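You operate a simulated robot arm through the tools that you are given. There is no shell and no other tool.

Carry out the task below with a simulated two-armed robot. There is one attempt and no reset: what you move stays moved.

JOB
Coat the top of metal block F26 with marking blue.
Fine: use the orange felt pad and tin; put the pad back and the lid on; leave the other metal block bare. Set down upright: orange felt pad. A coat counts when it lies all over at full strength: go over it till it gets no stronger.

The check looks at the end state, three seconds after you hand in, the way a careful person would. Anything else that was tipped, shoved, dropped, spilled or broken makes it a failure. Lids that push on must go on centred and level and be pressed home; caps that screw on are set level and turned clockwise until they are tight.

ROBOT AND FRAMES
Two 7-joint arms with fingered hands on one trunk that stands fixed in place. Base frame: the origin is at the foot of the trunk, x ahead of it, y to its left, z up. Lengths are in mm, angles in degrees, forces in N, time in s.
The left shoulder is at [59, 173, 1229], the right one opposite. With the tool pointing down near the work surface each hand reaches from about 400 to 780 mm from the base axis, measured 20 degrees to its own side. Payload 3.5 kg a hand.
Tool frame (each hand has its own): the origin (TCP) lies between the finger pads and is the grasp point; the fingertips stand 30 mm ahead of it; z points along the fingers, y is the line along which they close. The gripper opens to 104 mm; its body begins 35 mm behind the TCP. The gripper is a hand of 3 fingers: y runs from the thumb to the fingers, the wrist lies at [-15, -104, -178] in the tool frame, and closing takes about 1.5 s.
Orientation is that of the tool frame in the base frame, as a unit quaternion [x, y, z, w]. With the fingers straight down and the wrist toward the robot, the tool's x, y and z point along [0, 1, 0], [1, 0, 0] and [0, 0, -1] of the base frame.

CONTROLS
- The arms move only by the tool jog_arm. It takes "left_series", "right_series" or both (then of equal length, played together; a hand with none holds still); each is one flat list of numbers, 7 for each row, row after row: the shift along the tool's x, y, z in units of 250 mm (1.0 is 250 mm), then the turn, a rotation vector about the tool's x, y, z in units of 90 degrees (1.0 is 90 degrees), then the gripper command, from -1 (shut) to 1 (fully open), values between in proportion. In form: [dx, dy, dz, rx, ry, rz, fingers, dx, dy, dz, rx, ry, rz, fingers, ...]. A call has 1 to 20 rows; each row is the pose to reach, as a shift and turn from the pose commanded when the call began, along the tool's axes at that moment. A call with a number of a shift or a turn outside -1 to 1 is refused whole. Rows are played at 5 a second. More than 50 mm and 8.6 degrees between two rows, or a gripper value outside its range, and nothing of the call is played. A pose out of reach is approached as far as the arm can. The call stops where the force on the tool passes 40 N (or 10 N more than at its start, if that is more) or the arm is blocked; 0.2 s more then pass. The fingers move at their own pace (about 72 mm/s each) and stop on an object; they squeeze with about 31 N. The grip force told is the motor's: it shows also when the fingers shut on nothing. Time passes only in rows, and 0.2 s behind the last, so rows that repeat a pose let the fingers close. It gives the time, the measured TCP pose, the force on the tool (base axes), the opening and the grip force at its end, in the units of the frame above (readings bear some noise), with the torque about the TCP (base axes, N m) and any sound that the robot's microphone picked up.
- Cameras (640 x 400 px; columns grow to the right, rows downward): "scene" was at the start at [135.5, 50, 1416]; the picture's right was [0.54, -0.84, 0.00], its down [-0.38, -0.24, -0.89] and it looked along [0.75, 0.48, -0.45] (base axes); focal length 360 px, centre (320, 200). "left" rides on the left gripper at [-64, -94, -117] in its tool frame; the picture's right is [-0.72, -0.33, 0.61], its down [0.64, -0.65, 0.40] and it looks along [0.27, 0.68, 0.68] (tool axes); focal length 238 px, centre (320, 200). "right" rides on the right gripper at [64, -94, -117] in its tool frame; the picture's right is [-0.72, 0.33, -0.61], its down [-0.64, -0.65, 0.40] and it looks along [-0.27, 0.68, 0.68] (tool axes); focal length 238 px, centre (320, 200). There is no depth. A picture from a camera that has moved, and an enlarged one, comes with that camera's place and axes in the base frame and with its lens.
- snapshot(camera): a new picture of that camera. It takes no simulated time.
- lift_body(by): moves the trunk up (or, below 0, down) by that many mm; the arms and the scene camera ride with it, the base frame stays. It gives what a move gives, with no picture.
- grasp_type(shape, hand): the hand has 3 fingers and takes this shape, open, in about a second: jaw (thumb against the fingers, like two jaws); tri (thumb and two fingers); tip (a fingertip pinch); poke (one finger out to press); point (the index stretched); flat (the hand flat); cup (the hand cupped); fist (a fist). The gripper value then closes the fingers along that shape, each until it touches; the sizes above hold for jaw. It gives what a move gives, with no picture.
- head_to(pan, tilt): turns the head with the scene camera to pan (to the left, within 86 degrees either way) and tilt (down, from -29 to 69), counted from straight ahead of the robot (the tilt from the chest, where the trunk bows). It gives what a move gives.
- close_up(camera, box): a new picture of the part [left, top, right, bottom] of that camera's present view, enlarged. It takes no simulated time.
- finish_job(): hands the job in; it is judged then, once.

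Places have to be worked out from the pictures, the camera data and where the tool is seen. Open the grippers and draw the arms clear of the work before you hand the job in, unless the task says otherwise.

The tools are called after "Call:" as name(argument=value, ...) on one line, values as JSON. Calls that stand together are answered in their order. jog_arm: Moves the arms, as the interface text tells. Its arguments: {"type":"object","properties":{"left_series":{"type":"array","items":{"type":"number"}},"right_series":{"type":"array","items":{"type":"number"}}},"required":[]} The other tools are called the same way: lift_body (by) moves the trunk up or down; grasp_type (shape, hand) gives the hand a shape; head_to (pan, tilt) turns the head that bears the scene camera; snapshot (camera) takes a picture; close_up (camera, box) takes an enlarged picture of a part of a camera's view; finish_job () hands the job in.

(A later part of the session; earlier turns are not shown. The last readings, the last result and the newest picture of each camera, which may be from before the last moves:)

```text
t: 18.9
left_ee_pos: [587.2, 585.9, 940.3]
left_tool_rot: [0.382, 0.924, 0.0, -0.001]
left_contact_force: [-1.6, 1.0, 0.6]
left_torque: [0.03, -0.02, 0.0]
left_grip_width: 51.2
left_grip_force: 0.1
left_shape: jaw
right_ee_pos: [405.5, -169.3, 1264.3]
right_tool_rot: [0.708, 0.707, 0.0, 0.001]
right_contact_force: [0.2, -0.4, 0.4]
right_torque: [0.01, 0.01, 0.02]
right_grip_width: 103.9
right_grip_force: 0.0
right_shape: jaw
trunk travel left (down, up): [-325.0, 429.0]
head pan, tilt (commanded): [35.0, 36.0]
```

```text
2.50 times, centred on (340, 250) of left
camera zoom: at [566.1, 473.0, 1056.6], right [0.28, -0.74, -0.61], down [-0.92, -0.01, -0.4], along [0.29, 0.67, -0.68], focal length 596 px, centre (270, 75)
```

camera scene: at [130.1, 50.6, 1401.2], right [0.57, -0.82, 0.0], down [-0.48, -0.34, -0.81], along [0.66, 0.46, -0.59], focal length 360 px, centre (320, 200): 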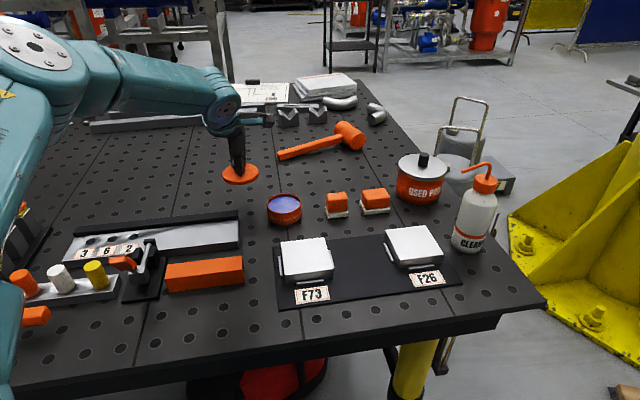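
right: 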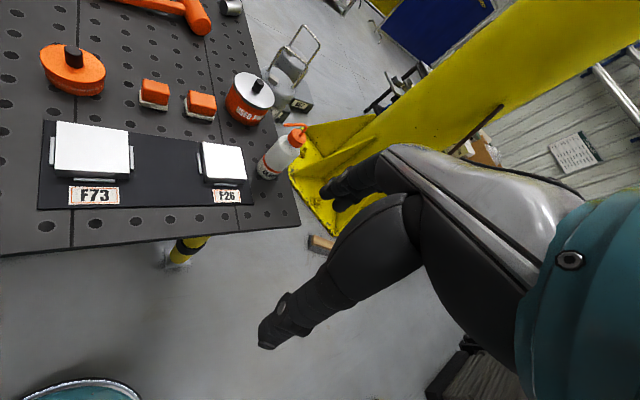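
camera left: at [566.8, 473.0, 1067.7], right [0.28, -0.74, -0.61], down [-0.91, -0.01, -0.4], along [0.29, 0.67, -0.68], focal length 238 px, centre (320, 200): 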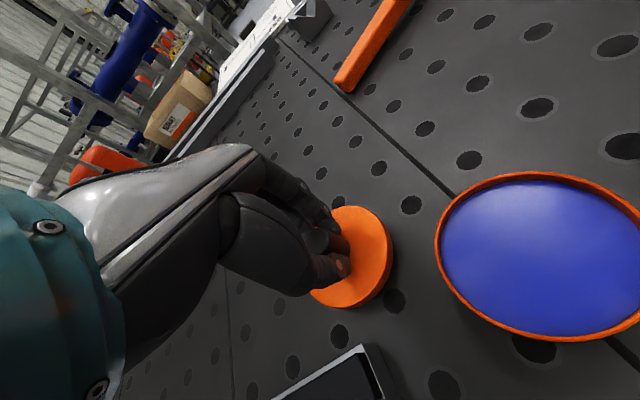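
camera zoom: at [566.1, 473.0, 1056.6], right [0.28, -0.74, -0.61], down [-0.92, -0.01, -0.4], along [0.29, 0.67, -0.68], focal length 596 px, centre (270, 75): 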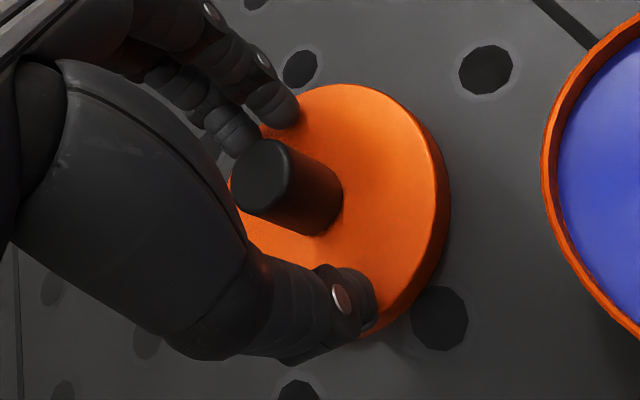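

Released without moving the lid. I rise straight up 130 mm, then look at the tin's interior.

Call:
jog_arm(left_series=[0, 0, -0.06, 0, 0, 0, 0, 0, 0, -0.16, 0, 0, 0, 0, 0, 0, -0.28, 0, 0, 0, 0, 0, 0, -0.4, 0, 0, 0, 0, 0, 0, -0.52, 0, 0, 0, 0, 0, 0, -0.52, 0, 0, 0, 0])

Call:
snapshot(camera="left")

Call:
close_up(camera="scene", box=[210, 150, 330, 230])

```text
t: 20.3
left_ee_pos: [587.0, 585.6, 1069.4]
left_tool_rot: [0.383, 0.924, 0.0, 0.0]
left_contact_force: [-0.1, -0.5, -0.3]
left_torque: [-0.01, -0.02, 0.01]
left_grip_width: 51.9
left_grip_force: 0.0
left_shape: jaw
right_ee_pos: [406.2, -169.6, 1265.0]
right_tool_rot: [0.707, 0.707, 0.0, 0.0]
right_contact_force: [0.0, -0.7, 0.4]
right_torque: [0.0, 0.02, -0.04]
right_grip_width: 103.6
right_grip_force: 0.0
right_shape: jaw
trunk travel left (down, up): [-325.0, 429.0]
head pan, tilt (commanded): [35.0, 36.0]
```

```text
taken
camera left: at [565.4, 473.5, 1185.7], right [0.28, -0.74, -0.61], down [-0.91, -0.01, -0.4], along [0.29, 0.67, -0.68], focal length 238 px, centre (320, 200)
```

left: 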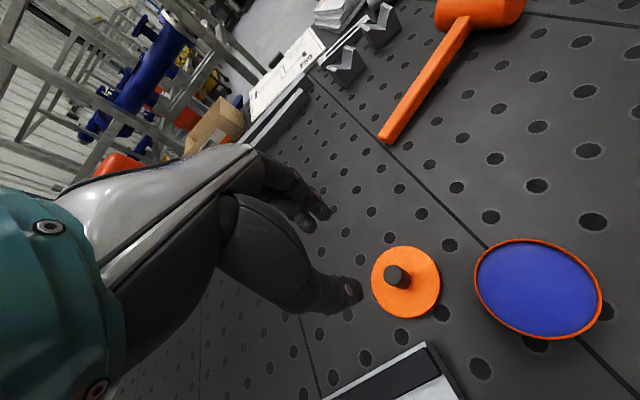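

```text
5.00 times, centred on (270, 190) of scene
camera zoom: at [130.3, 50.9, 1401.1], right [0.57, -0.82, 0.0], down [-0.48, -0.34, -0.81], along [0.66, 0.46, -0.59], focal length 1802 px, centre (570, 250)
```

zoom: 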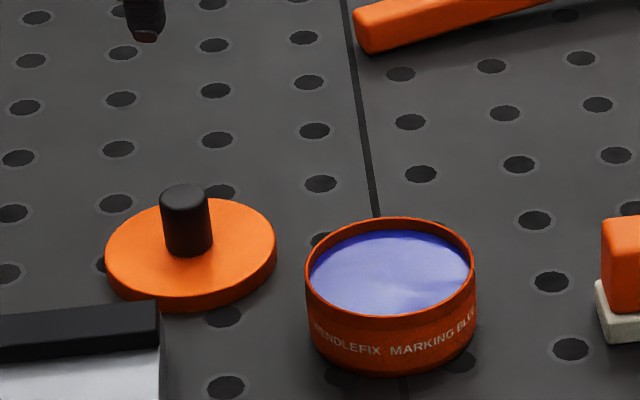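

The lid lies flat, and the blue sits about 6 mm below the tin's rim (rim z≈932, mouth ≈70 mm) — only the small pad (47×32, centre ≈(677,386)) fits. I move over the small pad at height with a 62 mm opening.

Call:
jog_arm(left_series=[-0.1365, -0.0517, 0, 0, 0, 0, 0.2, -0.273, -0.1033, 0, 0, 0, 0, 0.2, -0.4095, -0.155, 0, 0, 0, 0, 0.2, -0.546, -0.2067, 0, 0, 0, 0, 0.2, -0.6825, -0.2583, 0, 0, 0, 0, 0.2, -0.819, -0.31, 0, 0, 0, 0, 0.2, -0.819, -0.31, 0, 0, 0, 0, 0.2])

Call:
snapshot(camera="left")

Call:
snapshot(camera="scene")

```text
t: 21.9
left_ee_pos: [671.4, 386.9, 1070.5]
left_tool_rot: [0.383, 0.924, 0.0, 0.001]
left_contact_force: [-0.8, -0.5, -0.3]
left_torque: [-0.03, -0.03, 0.01]
left_grip_width: 61.8
left_grip_force: 0.0
left_shape: jaw
left hand out of reach, approached as far as the arm can: row 6, 7
right_ee_pos: [408.2, -169.4, 1265.5]
right_tool_rot: [0.707, 0.707, -0.001, 0.001]
right_contact_force: [-1.0, -0.6, -0.4]
right_torque: [0.01, 0.01, 0.02]
right_grip_width: 103.4
right_grip_force: 0.1
right_shape: jaw
trunk travel left (down, up): [-325.0, 429.0]
head pan, tilt (commanded): [35.0, 36.0]
```

```text
taken
camera left: at [649.7, 275.5, 1187.1], right [0.28, -0.74, -0.61], down [-0.91, -0.01, -0.41], along [0.29, 0.67, -0.68], focal length 238 px, centre (320, 200)
```

left: 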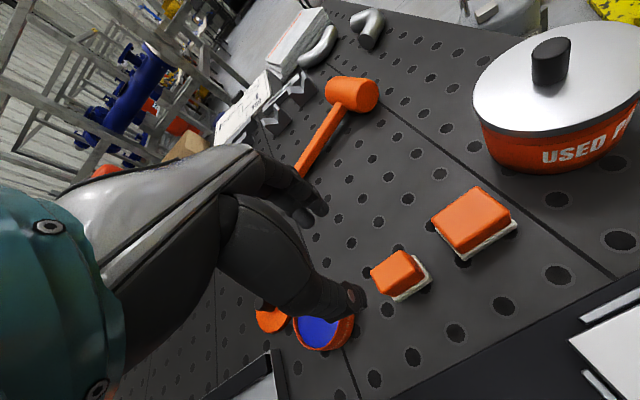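

```text
taken
camera scene: at [130.0, 50.8, 1401.2], right [0.57, -0.82, 0.0], down [-0.48, -0.34, -0.81], along [0.66, 0.46, -0.59], focal length 360 px, centre (320, 200)
```

scene: 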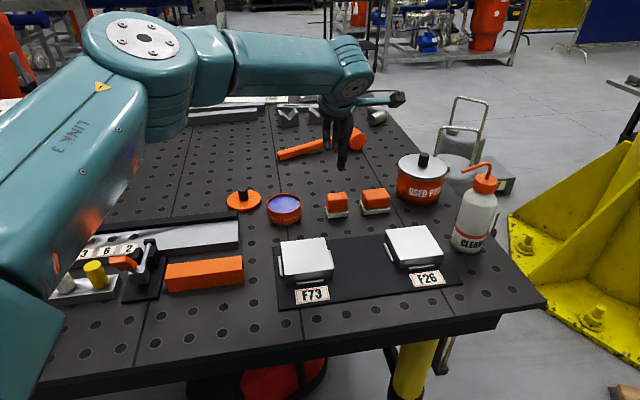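

At this 45° yaw the arm falls about 5 mm short; lowering the trunk so the shoulder is level with the wrist will give more reach. First I draw the hand back and up.

Call:
jog_arm(left_series=[0, -0.06, -0.1, 0, 0, 0, 0.2, 0, -0.12, -0.2, 0, 0, 0, 0.2, 0, -0.2, -0.3, 0, 0, 0, 0.2, 0, -0.2, -0.36, 0, 0, 0, 0.2, 0, -0.2, -0.36, 0, 0, 0, 0.2])

```text
t: 23.1
left_ee_pos: [636.6, 351.4, 1162.4]
left_tool_rot: [0.383, 0.924, 0.0, 0.0]
left_contact_force: [-0.1, -0.1, -0.5]
left_torque: [0.04, 0.0, -0.02]
left_grip_width: 61.9
left_grip_force: 0.1
left_shape: jaw
right_ee_pos: [406.4, -170.4, 1264.6]
right_tool_rot: [0.707, 0.707, 0.0, 0.0]
right_contact_force: [0.2, 0.0, 0.9]
right_torque: [0.03, -0.02, -0.01]
right_grip_width: 103.6
right_grip_force: 0.1
right_shape: jaw
trunk travel left (down, up): [-325.0, 429.0]
head pan, tilt (commanded): [35.0, 36.0]
```

The hand is clear at z≈1162; I lower the trunk by 100 mm (hand goes to about z 1062).

Call:
lift_body(by=-100)

Call:
snapshot(camera="scene")

Call:
snapshot(camera="left")

```text
t: 24.4
left_ee_pos: [635.6, 351.2, 1062.8]
left_tool_rot: [0.383, 0.924, 0.0, 0.001]
left_contact_force: [1.0, -0.2, 0.1]
left_torque: [0.03, -0.02, 0.0]
left_grip_width: 62.0
left_grip_force: 0.1
left_shape: jaw
right_ee_pos: [402.5, -170.3, 1163.6]
right_tool_rot: [0.708, 0.707, 0.0, 0.0]
right_contact_force: [-0.1, 0.4, 0.1]
right_torque: [0.01, 0.02, 0.01]
right_grip_width: 103.6
right_grip_force: 0.2
right_shape: jaw
trunk travel left (down, up): [-225.0, 529.0]
head pan, tilt (commanded): [35.0, 36.0]
```

```text
taken
camera scene: at [169.7, 50.7, 1299.2], right [0.57, -0.82, 0.0], down [-0.48, -0.34, -0.81], along [0.66, 0.46, -0.59], focal length 360 px, centre (320, 200)
```

scene: 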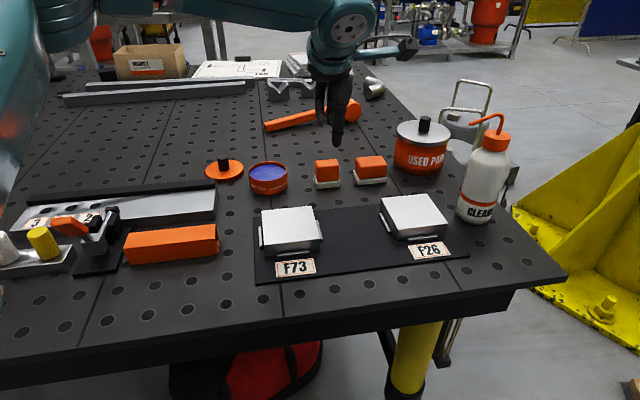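

```text
taken
camera left: at [614.7, 239.7, 1178.4], right [0.28, -0.74, -0.61], down [-0.91, -0.01, -0.41], along [0.29, 0.67, -0.68], focal length 238 px, centre (320, 200)
```

left: 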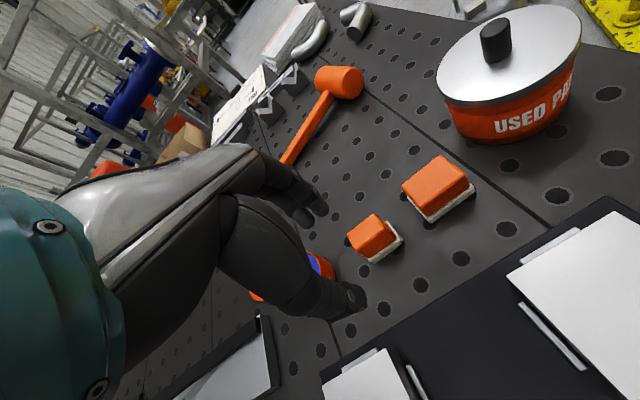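

The trunk is lower (and leans slightly forward). I now try again to get over the small pad at (677,386), staying at z≈1060.

Call:
jog_arm(left_series=[-0.006, 0.07, 0, 0, 0, 0, 0.2, -0.012, 0.14, 0, 0, 0, 0, 0.2, -0.0187, 0.2155, 0, 0, 0, 0, 0.2, -0.0187, 0.2155, 0, 0, 0, 0, 0.2])

Call:
close_up(camera="left", box=[260, 170, 500, 320])

Call:
close_up(camera="scene", box=[230, 70, 410, 210])

```text
t: 25.4
left_ee_pos: [676.5, 387.1, 1061.6]
left_tool_rot: [0.382, 0.924, 0.0, 0.0]
left_contact_force: [0.7, 0.3, 1.0]
left_torque: [0.0, 0.0, 0.02]
left_grip_width: 61.9
left_grip_force: 0.0
left_shape: jaw
right_ee_pos: [403.8, -169.7, 1162.6]
right_tool_rot: [0.707, 0.708, 0.0, 0.001]
right_contact_force: [0.0, 0.2, 0.2]
right_torque: [-0.01, -0.01, -0.01]
right_grip_width: 103.5
right_grip_force: 0.1
right_shape: jaw
trunk travel left (down, up): [-225.0, 529.0]
head pan, tilt (commanded): [35.0, 36.0]
```

```text
2.67 times, centred on (380, 245) of left
camera zoom: at [655.6, 274.4, 1178.0], right [0.28, -0.74, -0.61], down [-0.91, -0.01, -0.4], along [0.29, 0.67, -0.68], focal length 636 px, centre (160, 80)
```

zoom: 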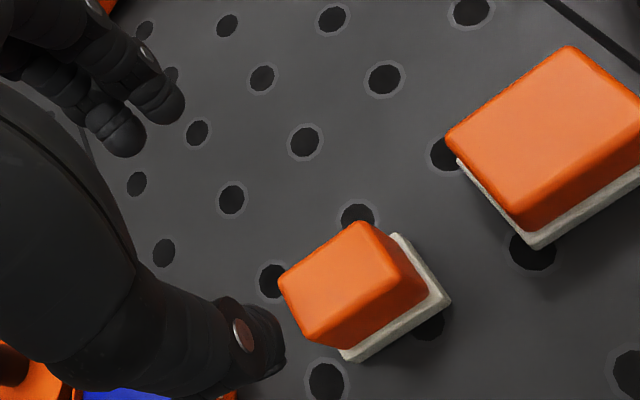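

```text
2.86 times, centred on (320, 140) of scene
camera zoom: at [170.2, 50.7, 1299.1], right [0.57, -0.82, 0.0], down [-0.48, -0.34, -0.81], along [0.66, 0.46, -0.59], focal length 1030 px, centre (320, 371)
```

zoom: 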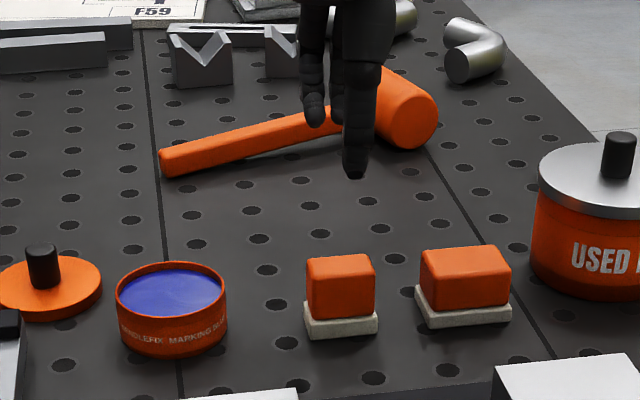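

The hand reads (676.5,387.1), and the pad centre computes to (675.5,387), so it is well centred. I descend to z≈990 (fingertips ~960) and check.

Call:
jog_arm(left_series=[0, 0, 0.1, 0, 0, 0, 0.2, 0, 0, 0.2, 0, 0, 0, 0.2, 0, 0, 0.286, 0, 0, 0, 0.2, 0, 0, 0.286, 0, 0, 0, 0.2])

Call:
close_up(camera="left", box=[240, 150, 480, 360])

Call:
close_up(camera="scene", box=[270, 90, 400, 200])

```text
t: 26.4
left_ee_pos: [677.2, 388.1, 991.6]
left_tool_rot: [0.383, 0.924, 0.0, 0.0]
left_contact_force: [-0.1, -1.1, -0.5]
left_torque: [0.03, -0.01, 0.01]
left_grip_width: 61.8
left_grip_force: 0.0
left_shape: jaw
right_ee_pos: [403.4, -169.6, 1162.3]
right_tool_rot: [0.707, 0.707, 0.0, 0.0]
right_contact_force: [-0.2, 0.6, 0.1]
right_torque: [-0.02, -0.02, -0.02]
right_grip_width: 103.4
right_grip_force: 0.0
right_shape: jaw
trunk travel left (down, up): [-225.0, 529.0]
head pan, tilt (commanded): [35.0, 36.0]
```

```text
1.90 times, centred on (360, 255) of left
camera zoom: at [655.9, 275.3, 1106.2], right [0.28, -0.74, -0.61], down [-0.91, -0.01, -0.4], along [0.29, 0.67, -0.68], focal length 454 px, centre (244, 95)
```

zoom: 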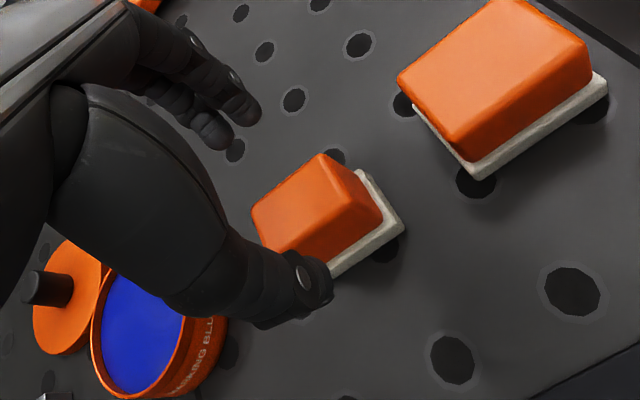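

```text
3.64 times, centred on (335, 145) of scene
camera zoom: at [170.3, 50.7, 1299.0], right [0.57, -0.82, 0.0], down [-0.48, -0.34, -0.81], along [0.66, 0.46, -0.59], focal length 1310 px, centre (266, 400)
```

zoom: 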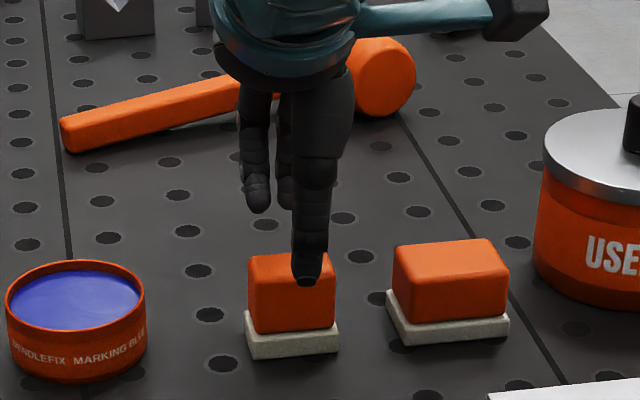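

Thumb and fingers straddle the pad body. I lower to TCP z≈945 so the fingertips stop about 6 mm above the felt.

Call:
jog_arm(left_series=[0, 0, 0.07, 0, 0, 0, 0.2, 0, 0, 0.13, 0, 0, 0, 0.2, 0, 0, 0.182, 0, 0, 0, 0.2, 0, 0, 0.182, 0, 0, 0, 0.2])

Call:
close_up(camera="left", box=[240, 150, 480, 360])

Call:
close_up(camera="scene", box=[270, 110, 380, 200])

```text
t: 27.4
left_ee_pos: [676.7, 385.8, 945.0]
left_tool_rot: [0.383, 0.924, 0.0, 0.0]
left_contact_force: [-0.4, -0.2, -0.1]
left_torque: [0.0, 0.0, -0.01]
left_grip_width: 61.8
left_grip_force: 0.1
left_shape: jaw
right_ee_pos: [403.4, -168.8, 1163.4]
right_tool_rot: [0.707, 0.707, 0.0, 0.0]
right_contact_force: [-0.8, 0.2, 0.5]
right_torque: [0.0, 0.02, -0.02]
right_grip_width: 103.5
right_grip_force: 0.1
right_shape: jaw
trunk travel left (down, up): [-225.0, 529.0]
head pan, tilt (commanded): [35.0, 36.0]
```

```text
1.90 times, centred on (360, 255) of left
camera zoom: at [656.3, 274.2, 1060.7], right [0.28, -0.74, -0.61], down [-0.91, -0.01, -0.4], along [0.29, 0.67, -0.68], focal length 454 px, centre (244, 95)
```

zoom: 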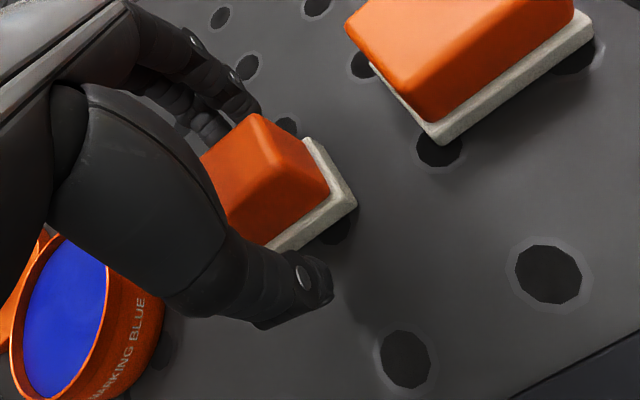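

```text
4.44 times, centred on (325, 155) of scene
camera zoom: at [170.3, 50.7, 1299.0], right [0.57, -0.82, 0.0], down [-0.48, -0.34, -0.81], along [0.66, 0.46, -0.59], focal length 1602 px, centre (298, 400)
```

zoom: 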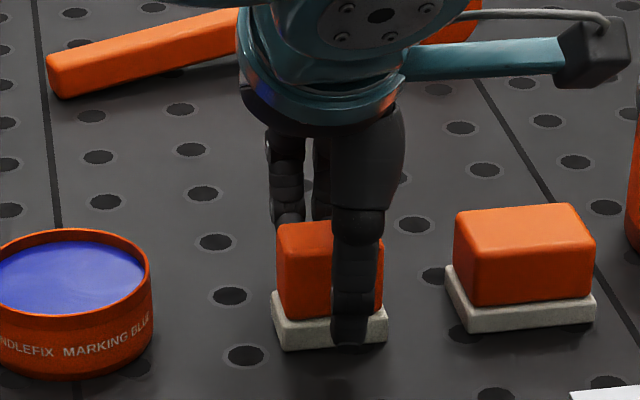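

The hand straddles the pad body with no contact. I close gently in stages onto it.

Call:
jog_arm(left_series=[0, 0, 0, 0, 0, 0, -0.1, 0, 0, 0, 0, 0, 0, -0.3, 0, 0, 0, 0, 0, 0, -0.45, 0, 0, 0, 0, 0, 0, -0.6, 0, 0, 0, 0, 0, 0, -1, 0, 0, 0, 0, 0, 0, -1, 0, 0, 0, 0, 0, 0, -1, 0, 0, 0, 0, 0, 0, -1])

Call:
close_up(camera="left", box=[240, 150, 480, 360])

Call:
close_up(camera="scene", box=[270, 110, 380, 200])

```text
t: 29.2
left_ee_pos: [677.1, 385.7, 944.8]
left_tool_rot: [0.383, 0.924, -0.001, 0.0]
left_contact_force: [-0.6, -0.2, -0.9]
left_torque: [0.03, 0.0, 0.03]
left_grip_width: 22.4
left_grip_force: 30.8
left_shape: jaw
right_ee_pos: [403.3, -170.1, 1161.9]
right_tool_rot: [0.707, 0.707, 0.0, 0.001]
right_contact_force: [-0.1, 0.2, 0.5]
right_torque: [0.0, 0.04, 0.03]
right_grip_width: 103.6
right_grip_force: 0.1
right_shape: jaw
trunk travel left (down, up): [-225.0, 529.0]
head pan, tilt (commanded): [35.0, 36.0]
```

```text
1.90 times, centred on (360, 255) of left
camera zoom: at [656.4, 274.4, 1060.7], right [0.28, -0.74, -0.61], down [-0.91, -0.01, -0.4], along [0.29, 0.67, -0.68], focal length 454 px, centre (244, 95)
```

zoom: 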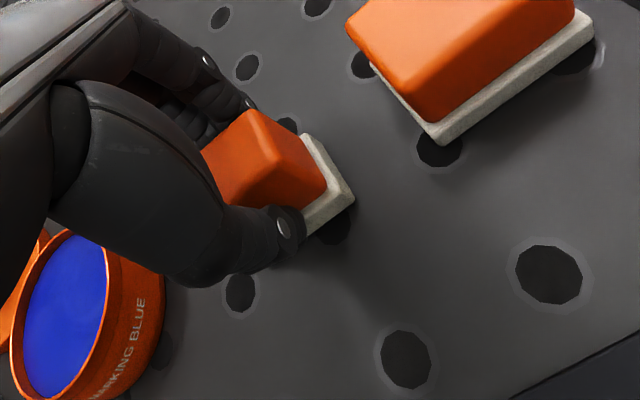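

```text
4.44 times, centred on (325, 155) of scene
camera zoom: at [170.4, 50.8, 1299.0], right [0.57, -0.82, 0.0], down [-0.48, -0.34, -0.81], along [0.66, 0.46, -0.59], focal length 1602 px, centre (298, 400)
```

zoom: 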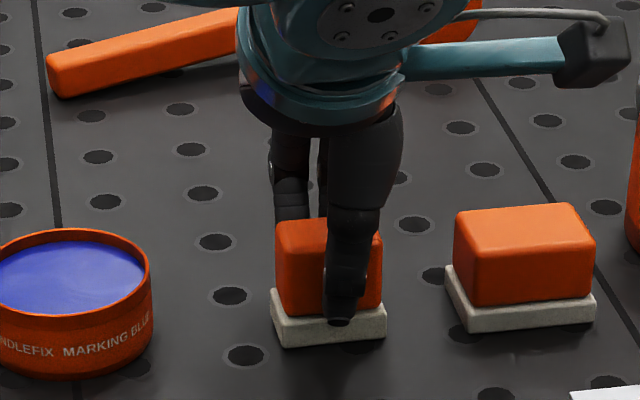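

The pad is gripped at 22 mm without shifting (home TCP ≈ (677,385.8,945)). I lift it 70 mm and carry it over the tin.

Call:
jog_arm(left_series=[0, 0, -0.04, 0, 0, 0, -1, 0, 0, -0.12, 0, 0, 0, -1, 0, 0, -0.2, 0, 0, 0, -1, 0, 0, -0.28, 0, 0, 0, -1, 0.1, 0.012, -0.28, 0, 0, 0, -1, 0.22, 0.026, -0.28, 0, 0, 0, -1, 0.34, 0.04, -0.28, 0, 0, 0, -1, 0.46, 0.0549, -0.28, 0, 0, 0, -1, 0.46, 0.0549, -0.28, 0, 0, 0, -1])

Call:
close_up(camera="left", box=[240, 150, 480, 360])

Call:
close_up(camera="scene", box=[200, 80, 340, 200])

```text
t: 31.2
left_ee_pos: [607.2, 478.7, 1015.1]
left_tool_rot: [0.383, 0.924, -0.001, 0.001]
left_contact_force: [0.6, -0.3, -0.3]
left_torque: [0.01, -0.03, -0.04]
left_grip_width: 22.2
left_grip_force: 30.8
left_shape: jaw
right_ee_pos: [405.0, -169.1, 1163.1]
right_tool_rot: [0.707, 0.707, 0.001, 0.0]
right_contact_force: [0.0, -0.5, 0.3]
right_torque: [0.01, -0.01, 0.01]
right_grip_width: 103.6
right_grip_force: 0.1
right_shape: jaw
trunk travel left (down, up): [-225.0, 529.0]
head pan, tilt (commanded): [35.0, 36.0]
```

```text
1.90 times, centred on (360, 255) of left
camera zoom: at [585.5, 365.9, 1130.1], right [0.28, -0.74, -0.61], down [-0.91, -0.01, -0.4], along [0.29, 0.67, -0.68], focal length 454 px, centre (244, 95)
```

zoom: 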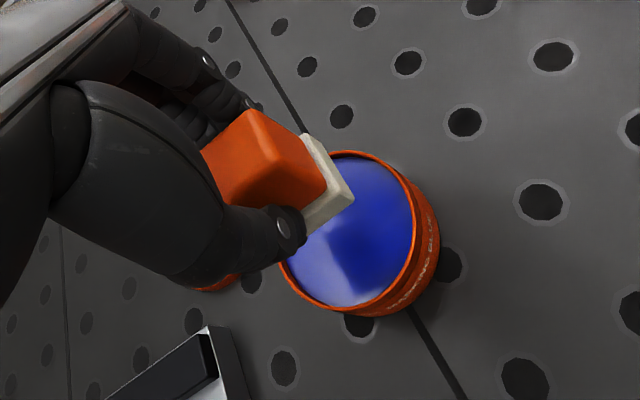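

```text
3.33 times, centred on (270, 140) of scene
camera zoom: at [170.6, 50.7, 1298.9], right [0.57, -0.82, 0.0], down [-0.48, -0.34, -0.81], along [0.66, 0.46, -0.59], focal length 1201 px, centre (487, 400)
```

zoom: 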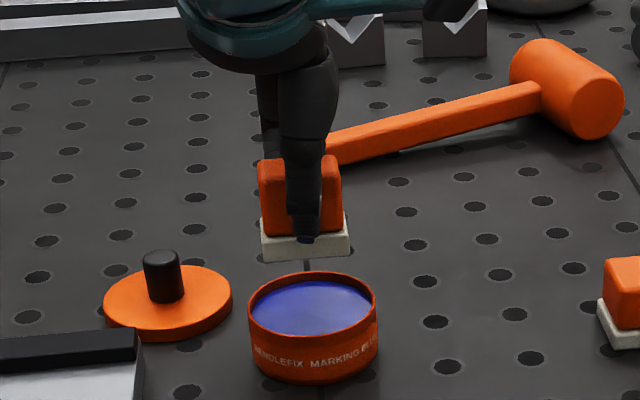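

Tin centre again gives (605,479), and the held pad is about above it. I lower to just above the blue (felt bottom ≈ 929) and then step down to touch.

Call:
jog_arm(left_series=[0, 0, 0.05, 0, 0, 0, -1, 0, 0, 0.1, 0, 0, 0, -1, 0, 0, 0.14, 0, 0, 0, -1, 0, 0, 0.156, 0, 0, 0, -1, 0, 0, 0.156, 0, 0, 0, -1])

Call:
close_up(camera="scene", box=[230, 110, 320, 200])

Call:
close_up(camera="left", box=[260, 170, 440, 320])

```text
t: 32.4
left_ee_pos: [606.8, 479.5, 974.2]
left_tool_rot: [0.383, 0.924, 0.0, 0.0]
left_contact_force: [-0.2, 0.4, -0.7]
left_torque: [0.02, 0.01, 0.03]
left_grip_width: 22.5
left_grip_force: 30.9
left_shape: jaw
right_ee_pos: [404.3, -169.3, 1162.6]
right_tool_rot: [0.707, 0.707, 0.0, 0.0]
right_contact_force: [-0.1, -0.5, 0.0]
right_torque: [0.04, -0.01, 0.03]
right_grip_width: 103.7
right_grip_force: 0.0
right_shape: jaw
trunk travel left (down, up): [-225.0, 529.0]
head pan, tilt (commanded): [35.0, 36.0]
```

```text
4.44 times, centred on (275, 155) of scene
camera zoom: at [170.4, 50.8, 1299.0], right [0.57, -0.82, 0.0], down [-0.48, -0.34, -0.81], along [0.66, 0.46, -0.59], focal length 1602 px, centre (520, 400)
```

zoom: 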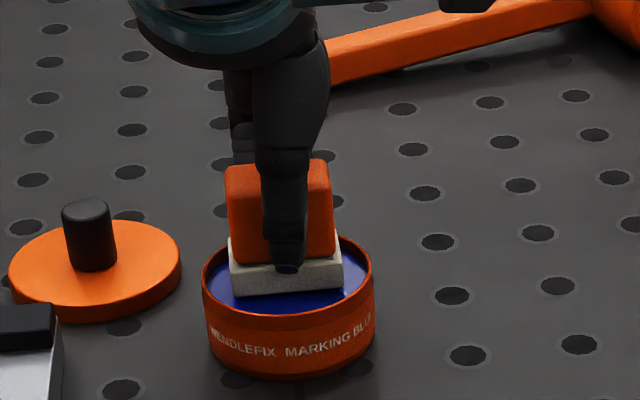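

```text
2.67 times, centred on (350, 245) of left
camera zoom: at [585.5, 366.1, 1090.6], right [0.28, -0.74, -0.61], down [-0.91, -0.01, -0.4], along [0.29, 0.67, -0.68], focal length 636 px, centre (240, 80)
```

zoom: 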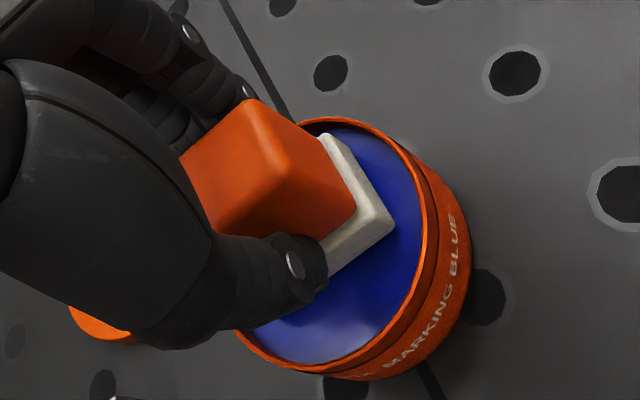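

The felt is centred inside the mouth just above the blue. I step down by 2 mm rows and watch for force.

Call:
jog_arm(left_series=[0, 0, 0.006, 0, 0, 0, -1, 0, 0, 0.012, 0, 0, 0, -1, 0, 0, 0.012, 0, 0, 0, -1])

Call:
close_up(camera="left", box=[260, 170, 440, 320])

```text
t: 33.2
left_ee_pos: [606.0, 477.6, 973.5]
left_tool_rot: [0.383, 0.924, 0.0, 0.0]
left_contact_force: [0.0, 0.8, 0.9]
left_torque: [0.01, -0.03, -0.01]
left_grip_width: 22.5
left_grip_force: 31.4
left_shape: jaw
right_ee_pos: [403.4, -169.1, 1163.2]
right_tool_rot: [0.707, 0.707, -0.001, 0.0]
right_contact_force: [0.5, 0.0, -0.5]
right_torque: [0.0, 0.0, 0.0]
right_grip_width: 103.6
right_grip_force: 0.1
right_shape: jaw
trunk travel left (down, up): [-225.0, 529.0]
head pan, tilt (commanded): [35.0, 36.0]
```

```text
2.67 times, centred on (350, 245) of left
camera zoom: at [585.5, 365.4, 1088.4], right [0.28, -0.74, -0.61], down [-0.91, -0.01, -0.4], along [0.29, 0.67, -0.68], focal length 636 px, centre (240, 80)
```

zoom: 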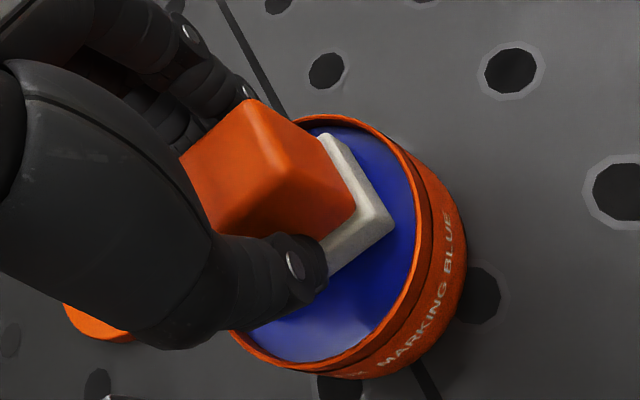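

No contact yet (0.9 N). I continue down in 1.5 mm steps.

Call:
jog_arm(left_series=[0, 0, 0.006, 0, 0, 0, -1, 0, 0, 0.012, 0, 0, 0, -1, 0, 0, 0.012, 0, 0, 0, -1])

Call:
jog_arm(left_series=[0, 0, 0.004, 0, 0, 0, -1, 0, 0, 0.008, 0, 0, 0, -1, 0, 0, 0.008, 0, 0, 0, -1])

Call:
close_up(camera="left", box=[260, 170, 440, 320])

```text
t: 34.0
left_ee_pos: [606.1, 477.3, 972.3]
left_tool_rot: [0.383, 0.924, 0.002, 0.002]
left_contact_force: [1.0, 2.1, 9.0]
left_torque: [0.11, -0.04, -0.01]
left_grip_width: 22.8
left_grip_force: 31.4
left_shape: jaw
right_ee_pos: [403.0, -170.0, 1162.1]
right_tool_rot: [0.707, 0.707, 0.0, 0.001]
right_contact_force: [-0.1, -0.1, 0.0]
right_torque: [-0.01, 0.03, 0.01]
right_grip_width: 103.4
right_grip_force: 0.0
right_shape: jaw
trunk travel left (down, up): [-225.0, 529.0]
head pan, tilt (commanded): [35.0, 36.0]
```

```text
t: 34.8
left_ee_pos: [604.9, 476.9, 971.8]
left_tool_rot: [0.383, 0.924, 0.002, 0.003]
left_contact_force: [2.9, 2.5, 23.9]
left_torque: [0.15, -0.13, -0.02]
left_grip_width: 23.4
left_grip_force: 31.4
left_shape: jaw
right_ee_pos: [401.2, -170.5, 1163.2]
right_tool_rot: [0.707, 0.707, 0.0, 0.001]
right_contact_force: [0.0, 1.1, 0.0]
right_torque: [0.01, 0.02, -0.01]
right_grip_width: 103.6
right_grip_force: 0.0
right_shape: jaw
trunk travel left (down, up): [-225.0, 529.0]
head pan, tilt (commanded): [35.0, 36.0]
```

```text
2.67 times, centred on (350, 245) of left
camera zoom: at [584.4, 364.6, 1086.5], right [0.28, -0.74, -0.61], down [-0.91, -0.01, -0.41], along [0.3, 0.67, -0.68], focal length 636 px, centre (240, 80)
```

zoom: 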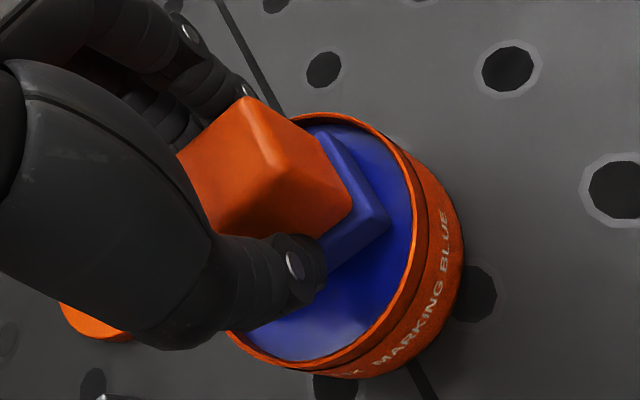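

The felt has turned blue with 24 N at the bed. I lift it straight up 50 mm and inspect.

Call:
jog_arm(left_series=[0, 0, -0.02, 0, 0, 0, -1, 0, 0, -0.06, 0, 0, 0, -1, 0, 0, -0.12, 0, 0, 0, -1, 0, 0, -0.2, 0, 0, 0, -1, 0, 0, -0.2, 0, 0, 0, -1])

Call:
close_up(camera="left", box=[260, 170, 440, 320])

Call:
close_up(camera="scene", box=[220, 90, 340, 200])

Call:
close_up(camera="scene", box=[370, 90, 530, 270])

```text
t: 36.0
left_ee_pos: [605.7, 478.4, 1017.2]
left_tool_rot: [0.383, 0.924, 0.001, 0.0]
left_contact_force: [0.4, 0.0, -1.2]
left_torque: [-0.04, -0.03, 0.0]
left_grip_width: 23.2
left_grip_force: 30.9
left_shape: jaw
right_ee_pos: [403.9, -169.2, 1161.4]
right_tool_rot: [0.707, 0.707, 0.0, 0.0]
right_contact_force: [0.1, 1.0, -0.1]
right_torque: [0.01, -0.01, 0.0]
right_grip_width: 103.5
right_grip_force: 0.1
right_shape: jaw
trunk travel left (down, up): [-225.0, 529.0]
head pan, tilt (commanded): [35.0, 36.0]
```

```text
2.67 times, centred on (350, 245) of left
camera zoom: at [585.0, 365.9, 1133.0], right [0.28, -0.74, -0.61], down [-0.92, -0.01, -0.4], along [0.29, 0.67, -0.68], focal length 636 px, centre (240, 80)
```

zoom: 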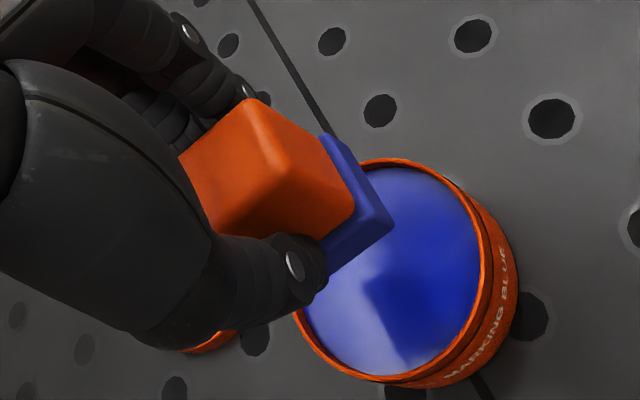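

```text
3.64 times, centred on (280, 145) of scene
camera zoom: at [170.6, 50.9, 1298.9], right [0.57, -0.82, 0.0], down [-0.48, -0.34, -0.81], along [0.66, 0.46, -0.59], focal length 1310 px, centre (466, 400)
```

zoom: 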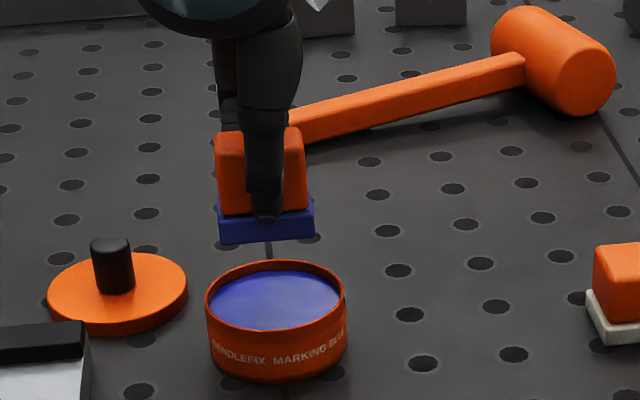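

```text
2.22 times, centred on (450, 180) of scene
camera zoom: at [170.6, 50.9, 1298.9], right [0.57, -0.82, 0.0], down [-0.48, -0.34, -0.81], along [0.66, 0.46, -0.59], focal length 801 px, centre (31, 244)
```

zoom: 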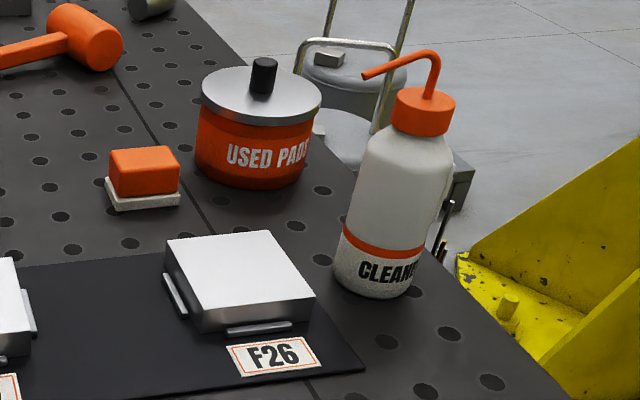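

The felt is evenly blue and held level. Near F26 there's a cleaner bottle whose spout tip I estimate at u≈+69 mm right of the block's centre, z≈1075, so I check the hand's silhouette and width before going there.

Call:
head_to(pan=32, tilt=28)

Call:
snapshot(camera="scene")

Call:
close_up(camera="scene", box=[220, 60, 400, 220])

Call:
close_up(camera="scene", box=[440, 120, 560, 260])

Call:
snapshot(camera="right")

```text
t: 36.7
left_ee_pos: [606.0, 478.6, 1018.1]
left_tool_rot: [0.383, 0.924, 0.0, 0.0]
left_contact_force: [-0.7, 0.0, -1.0]
left_torque: [0.01, 0.03, 0.02]
left_grip_width: 23.2
left_grip_force: 30.9
left_shape: jaw
right_ee_pos: [404.1, -168.6, 1162.4]
right_tool_rot: [0.708, 0.707, 0.0, 0.0]
right_contact_force: [-1.2, -0.2, -0.9]
right_torque: [0.0, -0.01, -0.02]
right_grip_width: 103.7
right_grip_force: 0.1
right_shape: jaw
trunk travel left (down, up): [-225.0, 529.0]
head pan, tilt (commanded): [32.0, 28.0]
```

```text
taken
camera scene: at [176.1, 49.0, 1311.4], right [0.53, -0.85, 0.0], down [-0.4, -0.25, -0.88], along [0.75, 0.47, -0.47], focal length 360 px, centre (320, 200)
```

scene: 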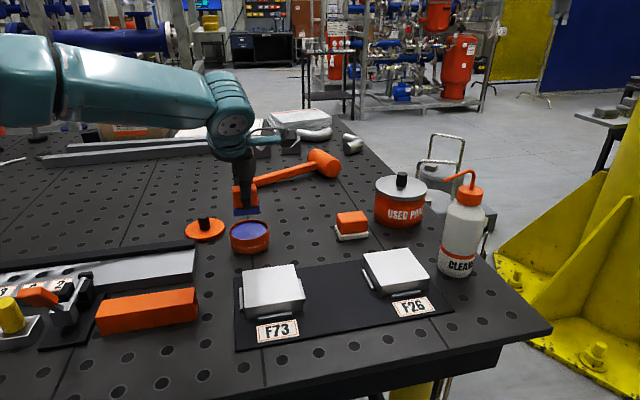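

```text
2.50 times, centred on (310, 140) of scene
camera zoom: at [176.1, 49.0, 1311.4], right [0.53, -0.85, 0.0], down [-0.4, -0.25, -0.88], along [0.75, 0.47, -0.47], focal length 901 px, centre (345, 350)
```

zoom: 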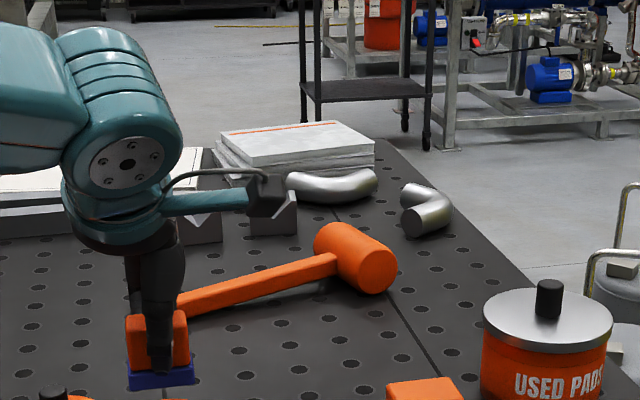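

```text
2.86 times, centred on (500, 190) of scene
camera zoom: at [176.1, 49.0, 1311.4], right [0.53, -0.85, 0.0], down [-0.4, -0.25, -0.88], along [0.75, 0.47, -0.47], focal length 1030 px, centre (-194, 229)
```

zoom: 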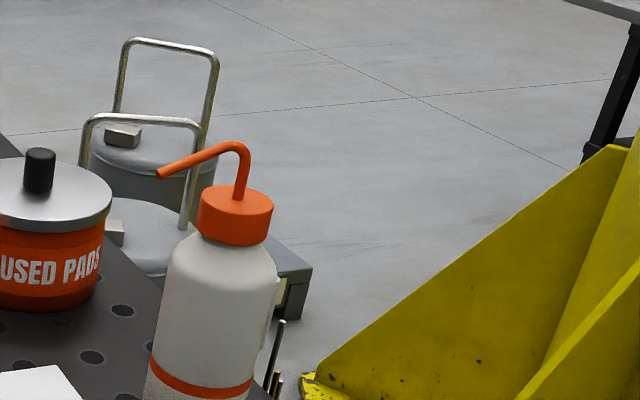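

```text
taken
camera right: at [309.1, -105.1, 1279.1], right [0.33, -0.72, 0.61], down [-0.65, -0.64, -0.4], along [0.68, -0.27, -0.68], focal length 238 px, centre (320, 200)
```

right: 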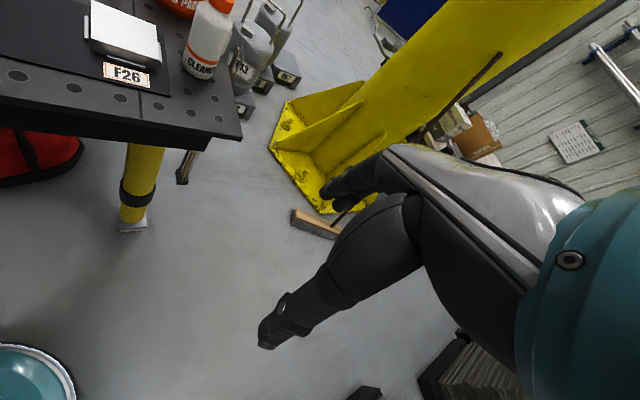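

The spout tip triangulates to (695,153,1080), i.e. u≈+58, v≈−6 from the block centre; the hand is only about 20 mm wide to that side, so wiping with TCP up to u≈+23 keeps clearance. I carry the inked pad to hover over F26 at z≈1018.

Call:
jog_arm(left_series=[-0.1172, -0.0804, 0, 0, 0, 0, -1, -0.2344, -0.1608, 0, 0, 0, 0, -1, -0.3516, -0.2413, 0, 0, 0, 0, -1, -0.4688, -0.3217, 0, 0, 0, 0, -1, -0.586, -0.4021, 0, 0, 0, 0, -1, -0.7032, -0.4825, 0, 0, 0, 0, -1, -0.8204, -0.563, 0, 0, 0, 0, -1, -0.9376, -0.6434, 0, 0, 0, 0, -1, -0.9376, -0.6434, 0, 0, 0, 0, -1])

Call:
snapshot(camera="scene")

Call:
snapshot(camera="left")

Call:
close_up(camera="scene", box=[330, 100, 510, 320])

```text
t: 38.7
left_ee_pos: [623.9, 236.1, 1017.1]
left_tool_rot: [0.382, 0.924, -0.001, 0.0]
left_contact_force: [0.3, 0.8, -0.7]
left_torque: [-0.04, -0.02, 0.03]
left_grip_width: 23.2
left_grip_force: 31.5
left_shape: jaw
left hand out of reach, approached as far as the arm can: row 7, 8, 9
right_ee_pos: [403.3, -170.2, 1163.5]
right_tool_rot: [0.707, 0.707, 0.0, 0.0]
right_contact_force: [-0.7, 0.5, 0.2]
right_torque: [0.03, 0.03, 0.01]
right_grip_width: 103.7
right_grip_force: 0.1
right_shape: jaw
trunk travel left (down, up): [-225.0, 529.0]
head pan, tilt (commanded): [32.0, 28.0]
```

```text
taken
camera scene: at [175.8, 48.8, 1311.6], right [0.53, -0.85, 0.0], down [-0.4, -0.25, -0.88], along [0.75, 0.47, -0.47], focal length 360 px, centre (320, 200)
```

scene: 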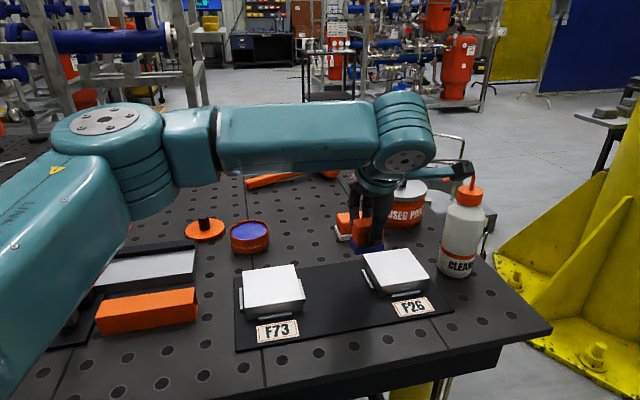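

```text
taken
camera left: at [601.6, 125.1, 1131.3], right [0.28, -0.74, -0.61], down [-0.91, -0.01, -0.41], along [0.29, 0.67, -0.68], focal length 238 px, centre (320, 200)
```

left: 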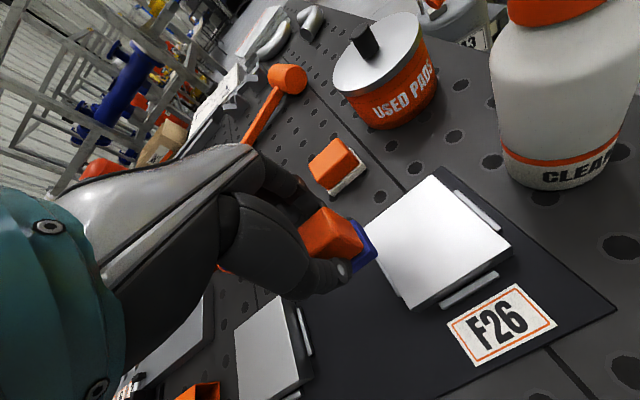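

```text
1.82 times, centred on (420, 210) of scene
camera zoom: at [175.8, 48.8, 1311.6], right [0.53, -0.85, 0.0], down [-0.4, -0.25, -0.88], along [0.75, 0.47, -0.47], focal length 655 px, centre (138, 182)
```

zoom: 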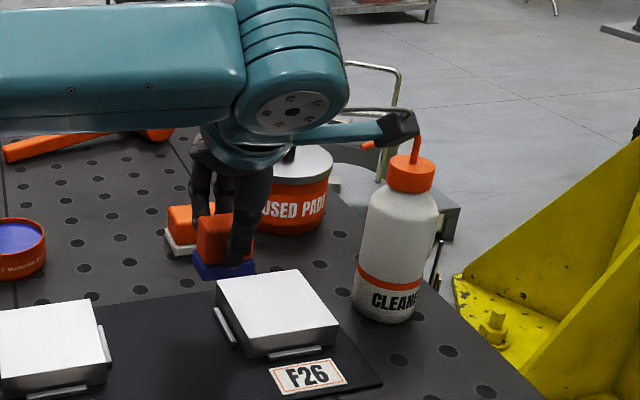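

The arm cannot hold the 45° yaw this far right (wrist limit, not distance). I turn the hand 25° clockwise (yaw 20°); the pad will then lie 25° askew on the block, which is fine for coverage if I overlap the edges.

Call:
jog_arm(left_series=[0, 0, 0, 0, 0, 0.07, -1, 0, 0, 0, 0, 0, 0.14, -1, 0, 0, 0, 0, 0, 0.21, -1, 0, 0, 0, 0, 0, 0.278, -1, 0, 0, 0, 0, 0, 0.278, -1])

Call:
snapshot(camera="left")

```text
t: 39.9
left_ee_pos: [623.2, 237.4, 1016.5]
left_tool_rot: [0.575, 0.818, -0.001, 0.0]
left_contact_force: [-0.5, 0.2, -0.7]
left_torque: [0.0, -0.01, 0.03]
left_grip_width: 23.1
left_grip_force: 31.2
left_shape: jaw
right_ee_pos: [402.7, -169.5, 1161.0]
right_tool_rot: [0.707, 0.707, -0.001, 0.0]
right_contact_force: [-1.0, 0.1, 0.9]
right_torque: [-0.01, -0.02, -0.01]
right_grip_width: 103.6
right_grip_force: 0.0
right_shape: jaw
trunk travel left (down, up): [-225.0, 529.0]
head pan, tilt (commanded): [32.0, 28.0]
```

```text
taken
camera left: at [557.3, 144.9, 1131.8], right [-0.06, -0.79, -0.61], down [-0.83, 0.38, -0.4], along [0.55, 0.49, -0.68], focal length 238 px, centre (320, 200)
```

left: 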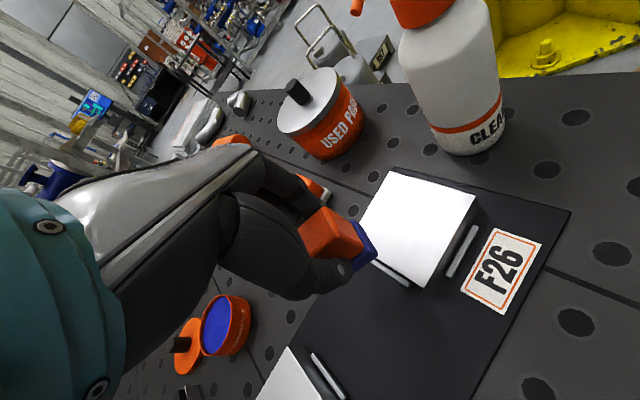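

Yaw is now 20°. I zoom to verify the block corners from here, then shift over the block's centre.

Call:
close_up(camera="left", box=[330, 150, 490, 300])

Call:
jog_arm(left_series=[-0.064, 0.026, 0, 0, 0, 0, -1, -0.128, 0.052, 0, 0, 0, 0, -1, -0.192, 0.0784, 0, 0, 0, 0, -1, -0.192, 0.0784, 0, 0, 0, 0, -1])

Call:
snapshot(camera="left")

Call:
close_up(camera="scene", box=[330, 100, 510, 320])

```text
2.67 times, centred on (410, 225) of left
camera zoom: at [557.3, 144.9, 1131.8], right [-0.06, -0.79, -0.61], down [-0.83, 0.38, -0.4], along [0.55, 0.49, -0.68], focal length 636 px, centre (80, 133)
```

zoom: 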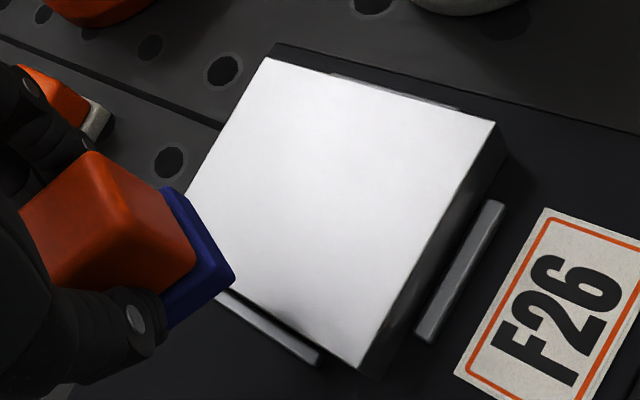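

```text
t: 40.9
left_ee_pos: [653.4, 206.1, 1015.6]
left_tool_rot: [0.574, 0.819, 0.0, 0.0]
left_contact_force: [-0.1, -0.4, -0.7]
left_torque: [0.0, 0.01, 0.0]
left_grip_width: 23.5
left_grip_force: 31.5
left_shape: jaw
left hand out of reach, approached as far as the arm can: row 3, 4
right_ee_pos: [404.1, -169.8, 1161.8]
right_tool_rot: [0.708, 0.707, 0.0, -0.001]
right_contact_force: [0.4, -0.5, 0.5]
right_torque: [-0.01, 0.04, 0.03]
right_grip_width: 103.8
right_grip_force: 0.0
right_shape: jaw
trunk travel left (down, up): [-225.0, 529.0]
head pan, tilt (commanded): [32.0, 28.0]
```

```text
taken
camera left: at [586.6, 113.4, 1131.2], right [-0.06, -0.79, -0.61], down [-0.83, 0.38, -0.4], along [0.55, 0.49, -0.68], focal length 238 px, centre (320, 200)
```

left: 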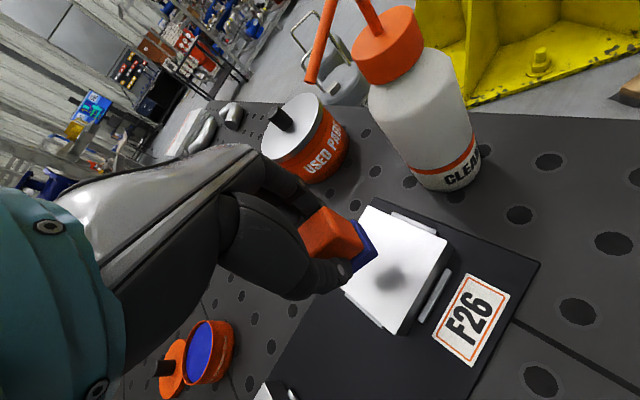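

```text
1.82 times, centred on (420, 210) of scene
camera zoom: at [176.5, 49.0, 1311.4], right [0.53, -0.85, 0.0], down [-0.4, -0.25, -0.88], along [0.75, 0.47, -0.47], focal length 655 px, centre (138, 182)
```

zoom: 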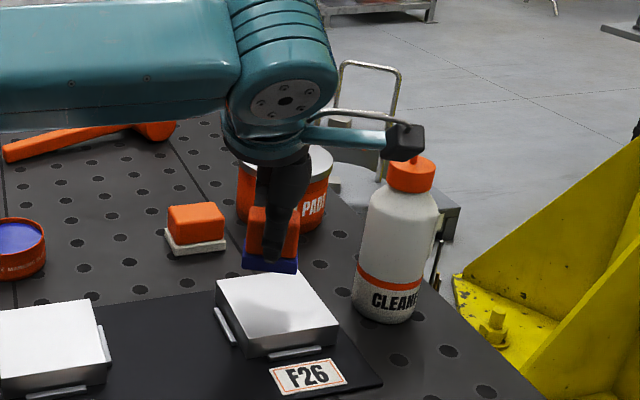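

Still blocked at nearly the same wrist position (x≈561, y≈153), so it's a cross-body limit of the shoulder/elbow. I test whether it relaxes when lower, going to z≈985 (felt still ~14 mm above the block).

Call:
jog_arm(left_series=[0, 0, 0.06, 0, 0, 0, -1, 0, 0, 0.122, 0, 0, 0, -1, -0.033, 0.0076, 0.122, 0, 0, 0, -1, -0.066, 0.0152, 0.122, 0, 0, 0, -1, -0.066, 0.0152, 0.122, 0, 0, 0, -1])

```text
t: 42.1
left_ee_pos: [652.7, 206.2, 984.6]
left_tool_rot: [0.573, 0.819, 0.0, -0.001]
left_contact_force: [-0.5, -1.1, -0.2]
left_torque: [0.02, 0.01, 0.01]
left_grip_width: 23.3
left_grip_force: 31.1
left_shape: jaw
left hand out of reach, approached as far as the arm can: row 3, 4, 5
right_ee_pos: [404.2, -170.7, 1161.7]
right_tool_rot: [0.707, 0.708, 0.0, -0.001]
right_contact_force: [0.1, -0.5, 0.6]
right_torque: [0.01, -0.02, -0.01]
right_grip_width: 103.8
right_grip_force: 0.0
right_shape: jaw
trunk travel left (down, up): [-225.0, 529.0]
head pan, tilt (commanded): [32.0, 28.0]
```

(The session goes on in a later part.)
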